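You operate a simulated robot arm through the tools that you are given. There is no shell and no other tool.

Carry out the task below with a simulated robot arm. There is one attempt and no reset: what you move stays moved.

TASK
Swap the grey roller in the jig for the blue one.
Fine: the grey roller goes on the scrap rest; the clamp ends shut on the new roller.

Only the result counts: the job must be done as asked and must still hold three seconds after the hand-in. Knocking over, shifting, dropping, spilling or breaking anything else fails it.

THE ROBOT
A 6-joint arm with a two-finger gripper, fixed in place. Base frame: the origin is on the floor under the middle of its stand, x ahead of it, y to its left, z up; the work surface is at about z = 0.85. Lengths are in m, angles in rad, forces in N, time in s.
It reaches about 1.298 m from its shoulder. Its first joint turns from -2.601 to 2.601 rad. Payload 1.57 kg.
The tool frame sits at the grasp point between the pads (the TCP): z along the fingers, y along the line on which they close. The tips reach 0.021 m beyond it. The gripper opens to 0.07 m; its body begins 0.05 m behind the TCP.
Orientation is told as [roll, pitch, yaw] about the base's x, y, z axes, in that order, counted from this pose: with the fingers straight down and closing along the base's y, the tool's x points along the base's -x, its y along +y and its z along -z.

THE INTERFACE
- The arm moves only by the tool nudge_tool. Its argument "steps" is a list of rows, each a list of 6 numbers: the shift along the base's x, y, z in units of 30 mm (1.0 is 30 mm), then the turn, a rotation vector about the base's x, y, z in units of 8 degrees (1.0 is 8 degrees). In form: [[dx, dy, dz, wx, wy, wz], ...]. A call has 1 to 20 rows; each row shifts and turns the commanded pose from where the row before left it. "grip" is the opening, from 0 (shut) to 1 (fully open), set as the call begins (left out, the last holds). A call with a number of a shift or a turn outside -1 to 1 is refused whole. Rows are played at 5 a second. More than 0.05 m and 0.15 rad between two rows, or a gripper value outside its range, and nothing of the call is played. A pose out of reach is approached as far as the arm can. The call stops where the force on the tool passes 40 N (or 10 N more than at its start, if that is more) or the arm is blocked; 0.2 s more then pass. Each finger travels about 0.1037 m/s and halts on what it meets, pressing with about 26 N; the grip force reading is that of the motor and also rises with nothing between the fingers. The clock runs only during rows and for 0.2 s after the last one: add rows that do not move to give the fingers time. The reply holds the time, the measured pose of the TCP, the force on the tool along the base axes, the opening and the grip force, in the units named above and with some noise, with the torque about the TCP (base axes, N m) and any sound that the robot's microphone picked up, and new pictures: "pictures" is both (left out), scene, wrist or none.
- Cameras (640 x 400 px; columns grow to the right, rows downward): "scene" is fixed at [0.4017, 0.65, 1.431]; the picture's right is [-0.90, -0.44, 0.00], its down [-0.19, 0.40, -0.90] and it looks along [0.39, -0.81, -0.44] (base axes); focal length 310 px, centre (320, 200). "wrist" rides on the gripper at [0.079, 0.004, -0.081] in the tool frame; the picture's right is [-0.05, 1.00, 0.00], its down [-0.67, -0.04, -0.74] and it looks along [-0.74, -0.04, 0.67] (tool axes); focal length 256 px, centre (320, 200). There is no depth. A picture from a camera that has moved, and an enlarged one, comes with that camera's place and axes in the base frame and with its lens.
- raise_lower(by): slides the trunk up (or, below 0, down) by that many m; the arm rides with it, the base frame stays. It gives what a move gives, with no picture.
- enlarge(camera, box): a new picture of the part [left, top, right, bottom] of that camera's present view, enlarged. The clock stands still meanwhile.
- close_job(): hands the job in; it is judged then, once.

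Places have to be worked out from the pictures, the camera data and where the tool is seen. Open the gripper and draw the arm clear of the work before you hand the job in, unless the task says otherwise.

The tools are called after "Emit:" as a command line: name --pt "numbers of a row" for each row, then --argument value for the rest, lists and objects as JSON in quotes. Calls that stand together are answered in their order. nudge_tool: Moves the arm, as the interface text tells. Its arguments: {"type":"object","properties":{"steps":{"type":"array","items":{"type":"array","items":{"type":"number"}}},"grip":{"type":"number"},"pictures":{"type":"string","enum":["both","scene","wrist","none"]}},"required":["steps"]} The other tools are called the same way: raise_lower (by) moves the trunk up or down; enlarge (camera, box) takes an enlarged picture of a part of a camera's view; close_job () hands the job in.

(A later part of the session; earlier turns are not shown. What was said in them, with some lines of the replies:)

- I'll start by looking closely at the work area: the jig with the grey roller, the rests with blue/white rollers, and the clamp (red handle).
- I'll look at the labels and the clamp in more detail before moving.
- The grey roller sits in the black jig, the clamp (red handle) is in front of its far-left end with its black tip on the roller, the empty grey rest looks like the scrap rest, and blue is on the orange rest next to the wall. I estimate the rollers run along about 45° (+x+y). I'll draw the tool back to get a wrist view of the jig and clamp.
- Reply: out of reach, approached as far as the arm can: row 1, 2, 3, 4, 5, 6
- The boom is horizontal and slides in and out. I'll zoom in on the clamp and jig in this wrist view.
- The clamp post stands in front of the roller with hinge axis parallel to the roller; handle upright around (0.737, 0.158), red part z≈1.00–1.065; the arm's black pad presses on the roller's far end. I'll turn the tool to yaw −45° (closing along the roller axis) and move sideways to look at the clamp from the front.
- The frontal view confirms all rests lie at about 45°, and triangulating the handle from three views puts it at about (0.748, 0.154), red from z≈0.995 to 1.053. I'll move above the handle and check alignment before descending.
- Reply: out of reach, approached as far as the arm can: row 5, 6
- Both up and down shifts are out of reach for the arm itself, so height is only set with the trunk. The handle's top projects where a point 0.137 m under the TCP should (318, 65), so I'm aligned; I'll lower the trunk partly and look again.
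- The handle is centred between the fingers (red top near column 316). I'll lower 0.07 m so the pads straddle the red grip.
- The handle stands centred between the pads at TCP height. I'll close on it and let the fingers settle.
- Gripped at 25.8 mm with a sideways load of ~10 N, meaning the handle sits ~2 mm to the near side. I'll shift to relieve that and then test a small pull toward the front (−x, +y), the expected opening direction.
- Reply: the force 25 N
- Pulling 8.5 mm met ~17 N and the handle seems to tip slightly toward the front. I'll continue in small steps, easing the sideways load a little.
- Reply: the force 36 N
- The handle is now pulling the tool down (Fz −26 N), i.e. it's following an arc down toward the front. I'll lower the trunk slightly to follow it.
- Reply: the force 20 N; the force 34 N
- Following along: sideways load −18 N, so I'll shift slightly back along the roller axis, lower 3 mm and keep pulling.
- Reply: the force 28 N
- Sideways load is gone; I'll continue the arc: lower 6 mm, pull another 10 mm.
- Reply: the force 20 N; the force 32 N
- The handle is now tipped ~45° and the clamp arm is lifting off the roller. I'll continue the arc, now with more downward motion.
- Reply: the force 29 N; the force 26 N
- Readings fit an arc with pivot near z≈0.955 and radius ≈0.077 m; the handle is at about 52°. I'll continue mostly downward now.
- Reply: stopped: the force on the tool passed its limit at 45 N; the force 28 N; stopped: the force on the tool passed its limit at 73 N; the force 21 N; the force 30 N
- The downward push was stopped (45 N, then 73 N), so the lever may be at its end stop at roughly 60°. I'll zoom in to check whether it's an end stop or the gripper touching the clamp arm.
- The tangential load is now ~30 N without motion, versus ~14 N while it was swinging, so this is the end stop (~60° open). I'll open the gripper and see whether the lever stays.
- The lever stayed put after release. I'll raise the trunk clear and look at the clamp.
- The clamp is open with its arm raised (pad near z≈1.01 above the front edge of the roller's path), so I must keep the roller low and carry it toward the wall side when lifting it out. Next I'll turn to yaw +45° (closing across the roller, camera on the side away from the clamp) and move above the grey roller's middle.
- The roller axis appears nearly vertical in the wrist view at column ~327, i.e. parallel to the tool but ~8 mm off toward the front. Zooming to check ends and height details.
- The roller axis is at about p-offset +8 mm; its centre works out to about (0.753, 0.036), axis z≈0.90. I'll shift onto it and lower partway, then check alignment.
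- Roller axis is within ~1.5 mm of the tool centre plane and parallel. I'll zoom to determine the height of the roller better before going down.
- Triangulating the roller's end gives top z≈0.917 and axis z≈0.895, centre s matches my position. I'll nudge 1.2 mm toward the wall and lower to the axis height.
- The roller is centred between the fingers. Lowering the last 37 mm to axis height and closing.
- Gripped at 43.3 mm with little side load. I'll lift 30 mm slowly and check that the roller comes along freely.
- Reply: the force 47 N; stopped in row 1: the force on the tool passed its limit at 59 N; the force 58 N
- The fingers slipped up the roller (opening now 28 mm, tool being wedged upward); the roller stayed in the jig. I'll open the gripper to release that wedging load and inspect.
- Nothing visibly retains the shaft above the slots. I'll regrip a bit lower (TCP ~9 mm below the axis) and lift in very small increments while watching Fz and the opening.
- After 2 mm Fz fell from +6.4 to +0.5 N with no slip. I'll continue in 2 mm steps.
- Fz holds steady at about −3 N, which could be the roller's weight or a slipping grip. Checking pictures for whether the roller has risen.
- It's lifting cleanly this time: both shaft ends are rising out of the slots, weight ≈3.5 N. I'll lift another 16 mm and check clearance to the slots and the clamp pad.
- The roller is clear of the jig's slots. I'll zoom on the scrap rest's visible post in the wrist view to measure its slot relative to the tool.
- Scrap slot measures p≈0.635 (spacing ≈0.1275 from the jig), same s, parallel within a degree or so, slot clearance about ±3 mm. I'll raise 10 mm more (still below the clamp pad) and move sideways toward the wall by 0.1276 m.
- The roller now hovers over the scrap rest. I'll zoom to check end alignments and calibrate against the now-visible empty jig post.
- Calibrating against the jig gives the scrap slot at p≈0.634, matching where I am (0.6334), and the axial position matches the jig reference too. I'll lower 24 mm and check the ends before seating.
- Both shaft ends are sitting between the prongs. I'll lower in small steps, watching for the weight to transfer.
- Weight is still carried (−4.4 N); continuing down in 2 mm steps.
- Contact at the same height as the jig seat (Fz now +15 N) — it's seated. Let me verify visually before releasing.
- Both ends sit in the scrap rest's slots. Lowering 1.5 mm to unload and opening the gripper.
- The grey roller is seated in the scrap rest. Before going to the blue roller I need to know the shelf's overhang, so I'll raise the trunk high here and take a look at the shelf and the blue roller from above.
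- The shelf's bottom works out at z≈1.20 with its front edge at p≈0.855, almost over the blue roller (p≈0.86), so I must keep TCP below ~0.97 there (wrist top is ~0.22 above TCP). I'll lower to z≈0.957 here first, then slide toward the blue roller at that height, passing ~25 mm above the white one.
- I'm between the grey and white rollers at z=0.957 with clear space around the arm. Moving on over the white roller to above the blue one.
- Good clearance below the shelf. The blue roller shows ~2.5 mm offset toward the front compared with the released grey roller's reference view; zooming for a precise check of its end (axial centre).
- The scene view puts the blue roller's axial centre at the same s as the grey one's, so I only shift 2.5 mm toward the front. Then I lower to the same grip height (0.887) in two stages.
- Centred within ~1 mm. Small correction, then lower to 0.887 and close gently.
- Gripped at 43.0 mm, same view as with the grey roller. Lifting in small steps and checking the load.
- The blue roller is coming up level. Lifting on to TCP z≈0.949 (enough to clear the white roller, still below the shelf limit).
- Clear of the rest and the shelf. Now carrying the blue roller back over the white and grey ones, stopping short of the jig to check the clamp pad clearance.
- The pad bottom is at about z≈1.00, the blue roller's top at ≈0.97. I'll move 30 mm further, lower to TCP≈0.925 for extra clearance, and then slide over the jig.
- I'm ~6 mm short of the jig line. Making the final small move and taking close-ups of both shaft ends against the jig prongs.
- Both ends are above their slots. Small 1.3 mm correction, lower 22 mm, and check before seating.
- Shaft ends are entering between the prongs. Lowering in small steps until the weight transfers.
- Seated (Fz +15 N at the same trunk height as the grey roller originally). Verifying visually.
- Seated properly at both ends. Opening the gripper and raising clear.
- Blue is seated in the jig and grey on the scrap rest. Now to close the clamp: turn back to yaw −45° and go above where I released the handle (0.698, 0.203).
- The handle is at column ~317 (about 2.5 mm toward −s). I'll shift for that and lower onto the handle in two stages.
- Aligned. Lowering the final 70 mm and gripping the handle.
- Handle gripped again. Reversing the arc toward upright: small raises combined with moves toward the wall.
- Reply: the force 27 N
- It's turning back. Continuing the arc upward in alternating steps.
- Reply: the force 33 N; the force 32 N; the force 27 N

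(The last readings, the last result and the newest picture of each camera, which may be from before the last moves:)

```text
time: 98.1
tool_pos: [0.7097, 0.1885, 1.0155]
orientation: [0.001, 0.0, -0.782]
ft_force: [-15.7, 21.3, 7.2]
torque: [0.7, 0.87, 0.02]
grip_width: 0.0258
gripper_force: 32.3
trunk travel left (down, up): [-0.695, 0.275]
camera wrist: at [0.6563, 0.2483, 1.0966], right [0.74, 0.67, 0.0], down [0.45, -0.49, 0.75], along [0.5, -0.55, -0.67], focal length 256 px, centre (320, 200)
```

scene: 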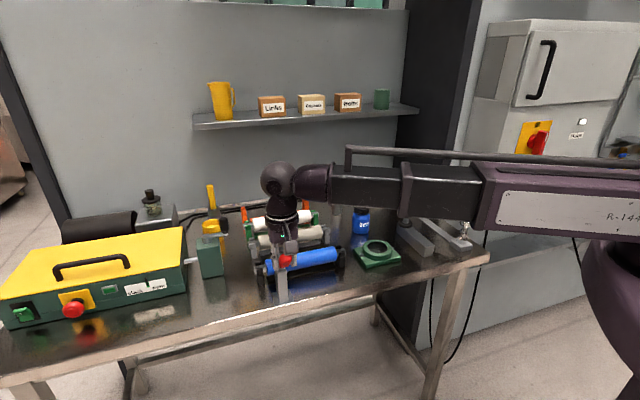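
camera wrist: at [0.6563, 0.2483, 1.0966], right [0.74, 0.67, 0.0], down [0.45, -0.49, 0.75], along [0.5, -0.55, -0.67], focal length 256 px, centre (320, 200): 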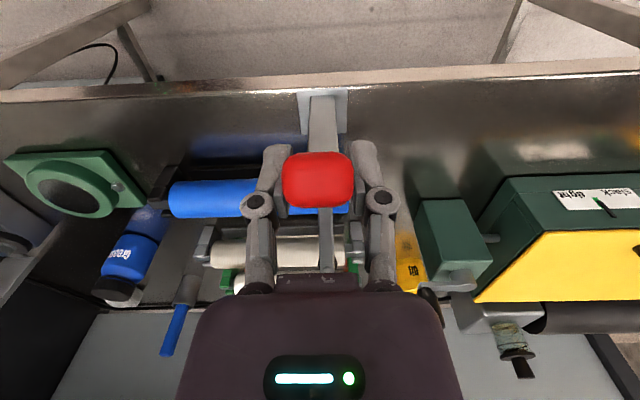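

About 43° now, moving smoothly. Continuing, with less raising as it nears upright.

Emit:
raise_lower --by 0.004

Emit:
nudge_tool --pt "0.13 -0.13 0 0 0 0" --pt "0.1 -0.1 0 0 0 0" --pt "0 0 0 0 0 0" --pictures "none"

Emit:
raise_lower --by 0.004

Emit:
nudge_tool --pt "0.13 -0.13 0 0 0 0" --pt "0.1 -0.1 0 0 0 0" --pt "0 0 0 0 0 0" --pictures "none"

```text
time: 98.6
tool_pos: [0.7125, 0.1867, 1.0182]
orientation: [-0.002, -0.003, -0.785]
ft_force: [-8.6, 6.4, -9.0]
torque: [0.62, 0.69, 0.13]
grip_width: 0.0255
gripper_force: 31.8
trunk travel left (down, up): [-0.699, 0.271]
```

```text
time: 99.4
tool_pos: [0.7157, 0.1826, 1.0196]
orientation: [0.001, -0.002, -0.784]
ft_force: [-13.8, 24.9, 19.8]
torque: [0.72, 0.58, 0.08]
grip_width: 0.0257
gripper_force: 31.7
trunk travel left (down, up): [-0.699, 0.271]
```

```text
time: 100.0
tool_pos: [0.7178, 0.18, 1.0216]
orientation: [-0.003, -0.002, -0.785]
ft_force: [-7.0, 9.3, -7.8]
torque: [0.75, 0.69, 0.1]
grip_width: 0.0259
gripper_force: 32.2
trunk travel left (down, up): [-0.703, 0.267]
```

```text
time: 100.8
tool_pos: [0.7242, 0.1765, 1.0242]
orientation: [0.0, -0.004, -0.784]
ft_force: [-12.1, 17.9, 21.6]
torque: [0.65, 0.65, 0.07]
grip_width: 0.0259
gripper_force: 31.6
trunk travel left (down, up): [-0.703, 0.267]
```

About 23° from upright now (trunk 8 mm below the original closed height). Continuing.

Emit:
raise_lower --by 0.004

Emit:
nudge_tool --pt "0.12 -0.12 0 0 0 0" --pt "0.12 -0.12 0 0 0 0" --pt "0 0 0 0 0 0" --pictures "none"

Emit:
raise_lower --by 0.003

Emit:
nudge_tool --pt "0.1 -0.1 0 0 0 0" --pt "0 0 0 0 0 0" --pictures "both"

```text
time: 101.3
tool_pos: [0.7257, 0.1719, 1.0252]
orientation: [-0.004, -0.007, -0.787]
ft_force: [-10.7, -0.7, -15.3]
torque: [0.59, 0.79, 0.08]
grip_width: 0.0257
gripper_force: 32.9
trunk travel left (down, up): [-0.707, 0.263]
```

```text
time: 102.1
tool_pos: [0.7316, 0.1661, 1.0265]
orientation: [-0.002, -0.003, -0.785]
ft_force: [-16.1, 6.8, 8.1]
torque: [0.7, 0.94, -0.01]
grip_width: 0.0262
gripper_force: 31.7
trunk travel left (down, up): [-0.707, 0.263]
```

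```text
time: 102.6
tool_pos: [0.7333, 0.165, 1.0278]
orientation: [-0.005, -0.005, -0.786]
ft_force: [-16.6, -5.7, -23.5]
torque: [0.47, 0.8, 0.07]
grip_width: 0.0259
gripper_force: 31.8
trunk travel left (down, up): [-0.71, 0.26]
```

```text
time: 103.2
tool_pos: [0.7364, 0.1623, 1.0289]
orientation: [-0.003, -0.001, -0.785]
ft_force: [-17.0, -1.8, -16.2]
torque: [0.65, 0.99, -0.05]
grip_width: 0.0259
gripper_force: 32.0
trunk travel left (down, up): [-0.71, 0.26]
camera wrist: at [0.683, 0.2224, 1.1106], right [0.74, 0.67, 0.0], down [0.45, -0.49, 0.75], along [0.5, -0.56, -0.67], focal length 256 px, centre (320, 200)
```

scene: 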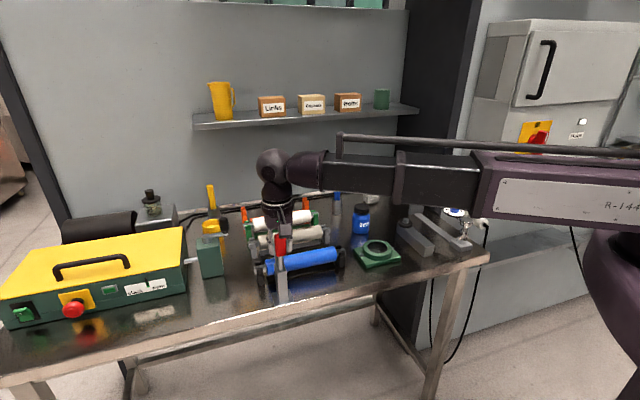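
wrist: 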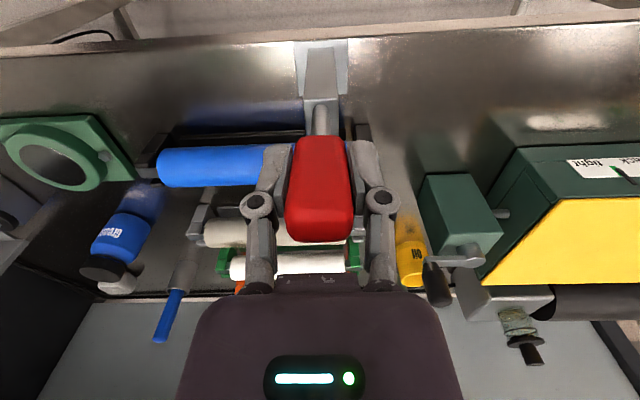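

~8° left to upright. Small moves now with a slight sideways relief, watching for the pad to press on the roller.

Emit:
nudge_tool --pt "0.08 -0.12 0 0 0 0" --pt "0 0 0 0 0 0" --pictures "none"

Emit:
nudge_tool --pt "0.08 -0.1 0 0 0 0" --pt "0 0 0 0 0 0" --pictures "none"

Emit:
nudge_tool --pt "0.06 -0.06 0 0 0 0" --pt "0 0 0 0 0 0" --pictures "wrist"

```text
time: 103.8
tool_pos: [0.7384, 0.1594, 1.0306]
orientation: [0.0, -0.002, -0.784]
ft_force: [-12.5, 5.1, -2.2]
torque: [0.71, 0.96, -0.04]
grip_width: 0.0258
gripper_force: 31.8
trunk travel left (down, up): [-0.71, 0.26]
```

```text
time: 104.4
tool_pos: [0.7414, 0.1578, 1.03]
orientation: [-0.002, -0.004, -0.785]
ft_force: [-9.3, 7.3, 4.7]
torque: [0.71, 0.87, -0.02]
grip_width: 0.0258
gripper_force: 32.2
trunk travel left (down, up): [-0.71, 0.26]
```

```text
time: 105.0
tool_pos: [0.7416, 0.1576, 1.0297]
orientation: [-0.001, 0.0, -0.785]
ft_force: [-21.2, 16.3, -3.3]
torque: [0.51, 0.53, -0.15]
grip_width: 0.0257
gripper_force: 32.1
trunk travel left (down, up): [-0.71, 0.26]
camera wrist: at [0.6886, 0.2164, 1.1112], right [0.74, 0.67, 0.0], down [0.45, -0.49, 0.75], along [0.5, -0.56, -0.67], focal length 256 px, centre (320, 200)
```

wrist: 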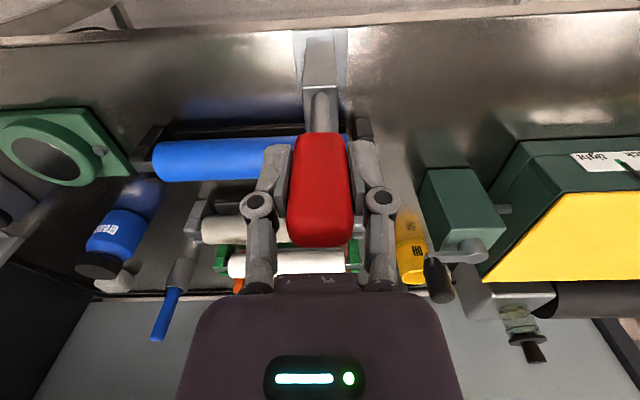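

Resistance rose to ~26 N without further motion: likely the pad is now on the roller. I'll compare with close-ups.

Emit:
enlarge --camera "scene" --box '[245, 220, 350, 310]'

Emit:
enlarge --camera "scene" --box '[260, 235, 300, 275]'

```text
4.44 times, centred on (298, 265) of scene
camera zoom: at [0.4017, 0.65, 1.431], right [-0.9, -0.44, 0.0], down [-0.19, 0.4, -0.9], along [0.39, -0.81, -0.44], focal length 1377 px, centre (420, -89)
```

zoom: 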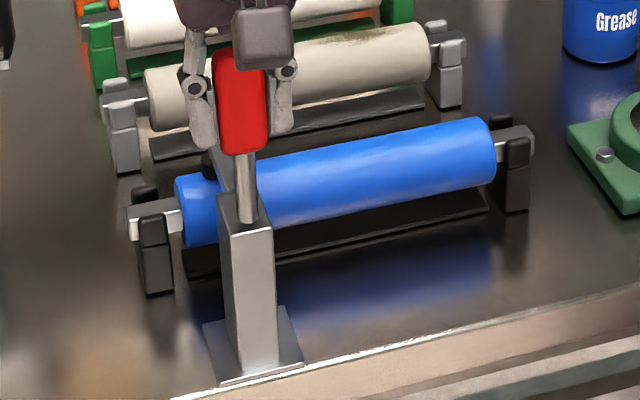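

```text
10.00 times, centred on (280, 255) of scene
camera zoom: at [0.4017, 0.65, 1.431], right [-0.9, -0.44, 0.0], down [-0.19, 0.4, -0.9], along [0.39, -0.81, -0.44], focal length 3098 px, centre (720, -350)
```

zoom: 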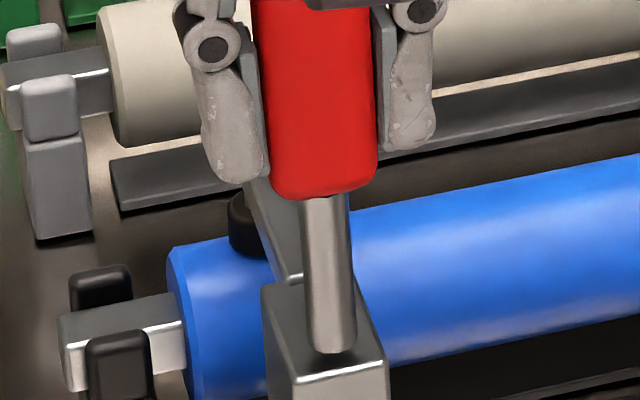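

The pad sits on the blue roller and the handle matches the original closed picture to within a pixel. I'll press slightly further to be sure it's fully shut.

Emit:
nudge_tool --pt "0.05 -0.05 0 0 0 0" --pt "0 0 0 0 0 0" --pictures "none"

Emit:
nudge_tool --pt "0.05 -0.05 0 0 0 0" --pt "0 0 0 0 0 0" --pictures "none"

```text
time: 105.6
tool_pos: [0.7412, 0.156, 1.0295]
orientation: [-0.001, -0.001, -0.784]
ft_force: [-29.7, 24.7, -10.6]
torque: [0.22, 0.23, 0.0]
grip_width: 0.0258
gripper_force: 32.1
trunk travel left (down, up): [-0.71, 0.26]
```

```text
time: 106.2
tool_pos: [0.7427, 0.1534, 1.0293]
orientation: [-0.004, 0.002, -0.785]
ft_force: [-31.3, 26.2, -11.5]
torque: [0.4, 0.47, -0.07]
grip_width: 0.0257
gripper_force: 31.7
trunk travel left (down, up): [-0.71, 0.26]
```

The lever is solid against its stop at ~40 N, at the original closed position. Releasing the handle and raising clear.

Emit:
nudge_tool --pt "0 0 0 0 0 0" --pt "0 0 0 0 0 0" --pt "0 0 0 0 0 0" --grip 1 --pictures "wrist"

Emit:
raise_lower --by 0.15

Emit:
nudge_tool --pt "0 0 0 0 0 0" --pictures "both"

Emit:
enlarge --camera "scene" --box '[245, 220, 350, 310]'

Emit:
enlarge --camera "scene" --box '[260, 235, 300, 275]'

```text
time: 107.0
tool_pos: [0.7462, 0.1525, 1.0296]
orientation: [0.0, -0.004, -0.785]
ft_force: [-0.2, -0.1, -0.3]
torque: [0.04, -0.01, -0.01]
grip_width: 0.0701
gripper_force: 0.1
trunk travel left (down, up): [-0.71, 0.26]
camera wrist: at [0.6937, 0.211, 1.1103], right [0.74, 0.67, 0.0], down [0.45, -0.49, 0.75], along [0.5, -0.56, -0.66], focal length 256 px, centre (320, 200)
```

wrist: 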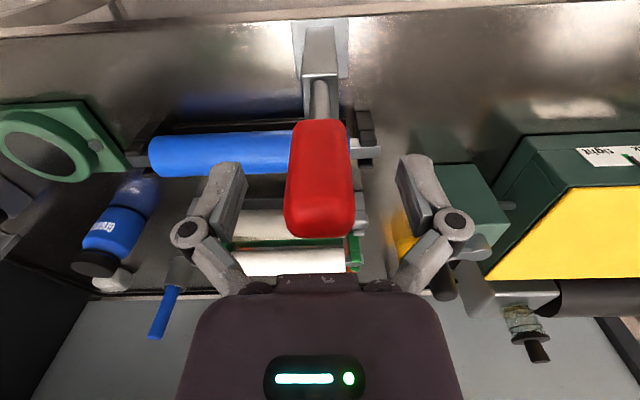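

```text
time: 108.8
tool_pos: [0.7476, 0.1513, 1.179]
orientation: [-0.002, -0.006, -0.785]
ft_force: [-0.4, -0.5, 0.1]
torque: [0.03, 0.05, 0.0]
grip_width: 0.0701
gripper_force: 0.1
trunk travel left (down, up): [-0.86, 0.11]
```

```text
time: 109.2
tool_pos: [0.7464, 0.1519, 1.1788]
orientation: [-0.002, -0.005, -0.786]
ft_force: [0.9, -0.2, -0.6]
torque: [0.03, 0.01, -0.01]
grip_width: 0.07
gripper_force: 0.0
trunk travel left (down, up): [-0.86, 0.11]
camera wrist: at [0.6938, 0.2108, 1.2602], right [0.74, 0.67, 0.0], down [0.45, -0.49, 0.75], along [0.5, -0.56, -0.66], focal length 256 px, centre (320, 200)
```

scene: 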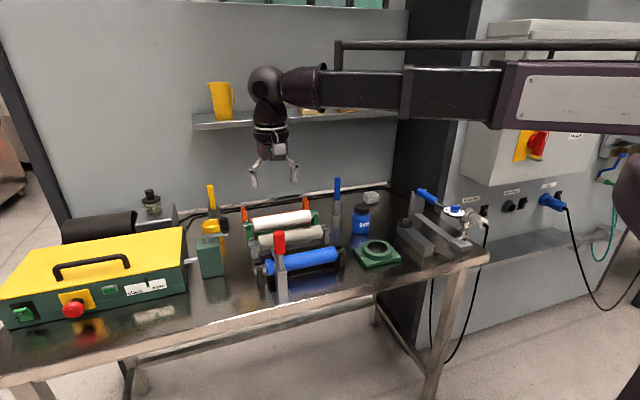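
wrist: 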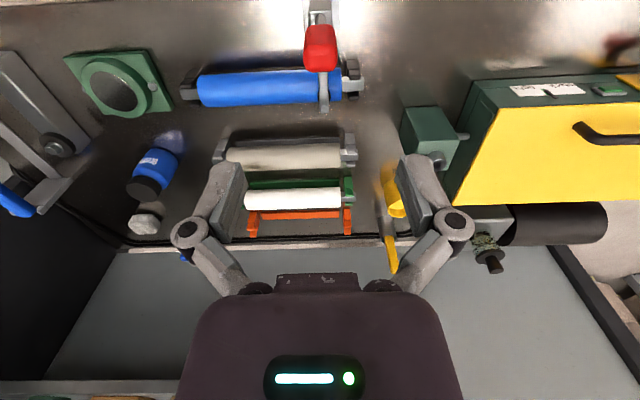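

```text
4.44 times, centred on (298, 265) of scene
camera zoom: at [0.4017, 0.65, 1.431], right [-0.9, -0.44, 0.0], down [-0.19, 0.4, -0.9], along [0.39, -0.81, -0.44], focal length 1377 px, centre (420, -89)
```

zoom: 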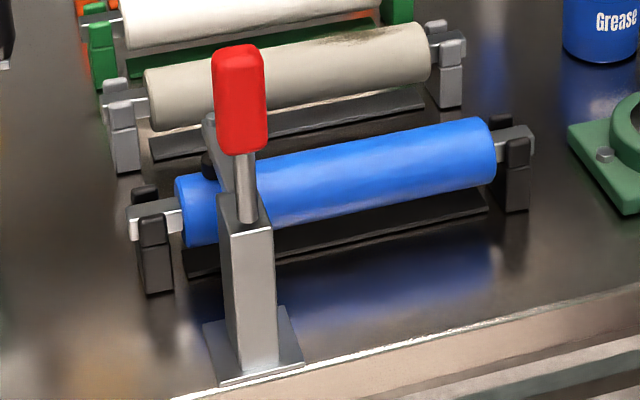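

```text
10.00 times, centred on (280, 255) of scene
camera zoom: at [0.4017, 0.65, 1.431], right [-0.9, -0.44, 0.0], down [-0.19, 0.4, -0.9], along [0.39, -0.81, -0.44], focal length 3098 px, centre (720, -350)
```

zoom: 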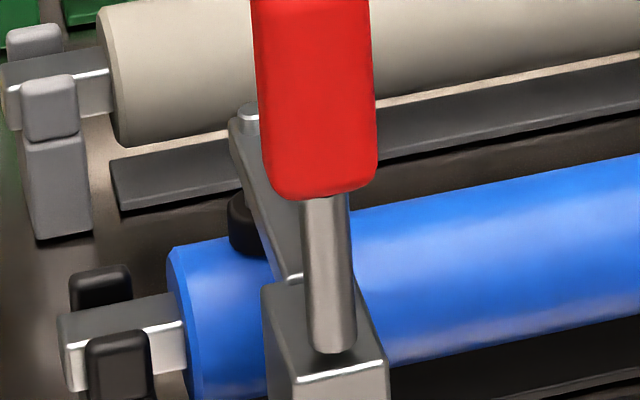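

The clamp looks identical to its original closed state, with the pad on the blue roller. I'll draw the arm back away from the work and do a final check of all rests.

Emit:
nudge_tool --pt "-0.7 0.5 0 0 0 0" --pt "-0.7 0.5 0 0 0 0" --pt "-0.7 0.5 0 0 0 0" --pt "-0.7 0.5 0 0 0 0" --pt "-0.7 0.5 0 0 0 0" --pt "-0.7 0.5 0 0 0 0" --pt "-0.7 0.5 0 0 0 0" --pt "-0.7 0.5 0 0 0 0" --pt "-0.7 0.5 0 0 0 0" --pt "-0.7 0.5 0 0 0 0" --pt "0 0 0 0 0 0" --pictures "both"

Emit:
enlarge --camera "scene" --box '[230, 190, 360, 310]'

Emit:
enlarge --camera "wrist" --box '[220, 120, 420, 290]'

```text
time: 111.5
tool_pos: [0.5378, 0.3015, 1.1785]
orientation: [-0.002, -0.005, -0.786]
ft_force: [0.5, -0.2, 0.3]
torque: [-0.01, 0.01, -0.02]
grip_width: 0.0702
gripper_force: 0.1
trunk travel left (down, up): [-0.86, 0.11]
camera wrist: at [0.485, 0.3606, 1.2602], right [0.74, 0.67, 0.0], down [0.45, -0.49, 0.75], along [0.5, -0.56, -0.66], focal length 256 px, centre (320, 200)
```

scene: 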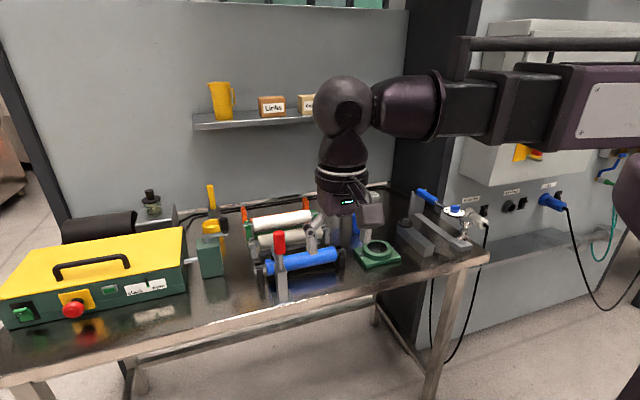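
wrist: 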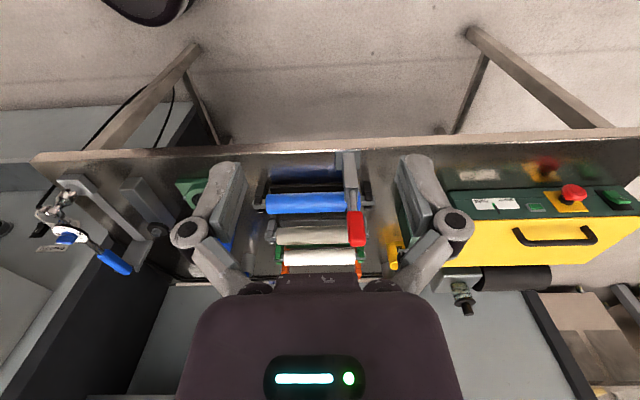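

```text
3.33 times, centred on (295, 250) of scene
camera zoom: at [0.4017, 0.65, 1.431], right [-0.9, -0.44, 0.0], down [-0.19, 0.4, -0.9], along [0.39, -0.81, -0.44], focal length 1033 px, centre (403, 33)
```

zoom: 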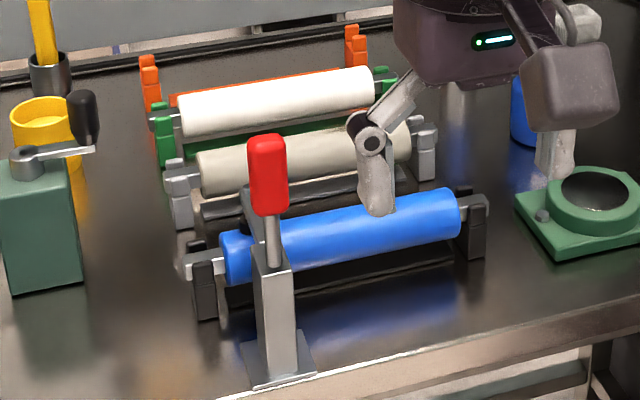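

```text
2.35 times, centred on (320, 205) of wrist
camera zoom: at [0.485, 0.3606, 1.2602], right [0.74, 0.67, 0.0], down [0.45, -0.49, 0.75], along [0.5, -0.56, -0.66], focal length 602 px, centre (320, 188)
```

zoom: 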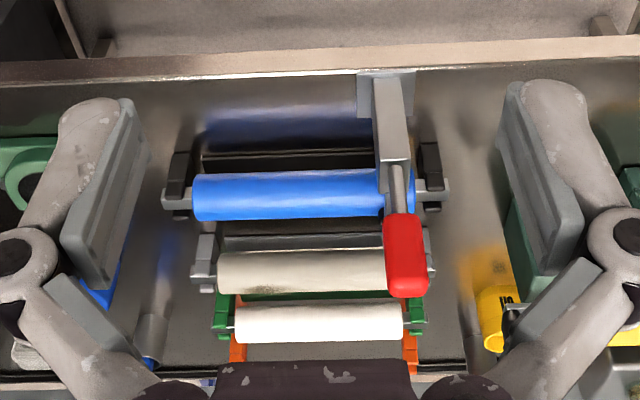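

Blue roller is seated in the jig with the clamp shut on it, grey is on the scrap rest, white and everything else are undisturbed, and the arm is clear with the gripper open. Handing in.

Emit:
close_job

```text
The job is handed in.
```

The blue roller is in the jig with the clamp shut on it, and the grey roller is on the grey scrap rest. I've handed the job in. The hand-in reply gave no verdict.

- **Seating:** each roller rests with both shaft ends between the prongs, and I felt the weight transfer to the rest before letting go.
- **Clamp:** I pushed the handle to its stop at about 40 N. It looks the same as it did closed at the start, with the pad on the blue roller.
- **First lift slipped:** my first grip on the grey roller was too high and the fingers slid up it. The roller stayed in the jig, and I re-gripped lower and lifted it without trouble.
- **Scrap rest:** no label marked it. I took the empty grey rest next to the jig as the scrap rest.

The white roller, the shelf and the other items look undisturbed in the last pictures. The gripper is open and the arm is drawn back from the work.
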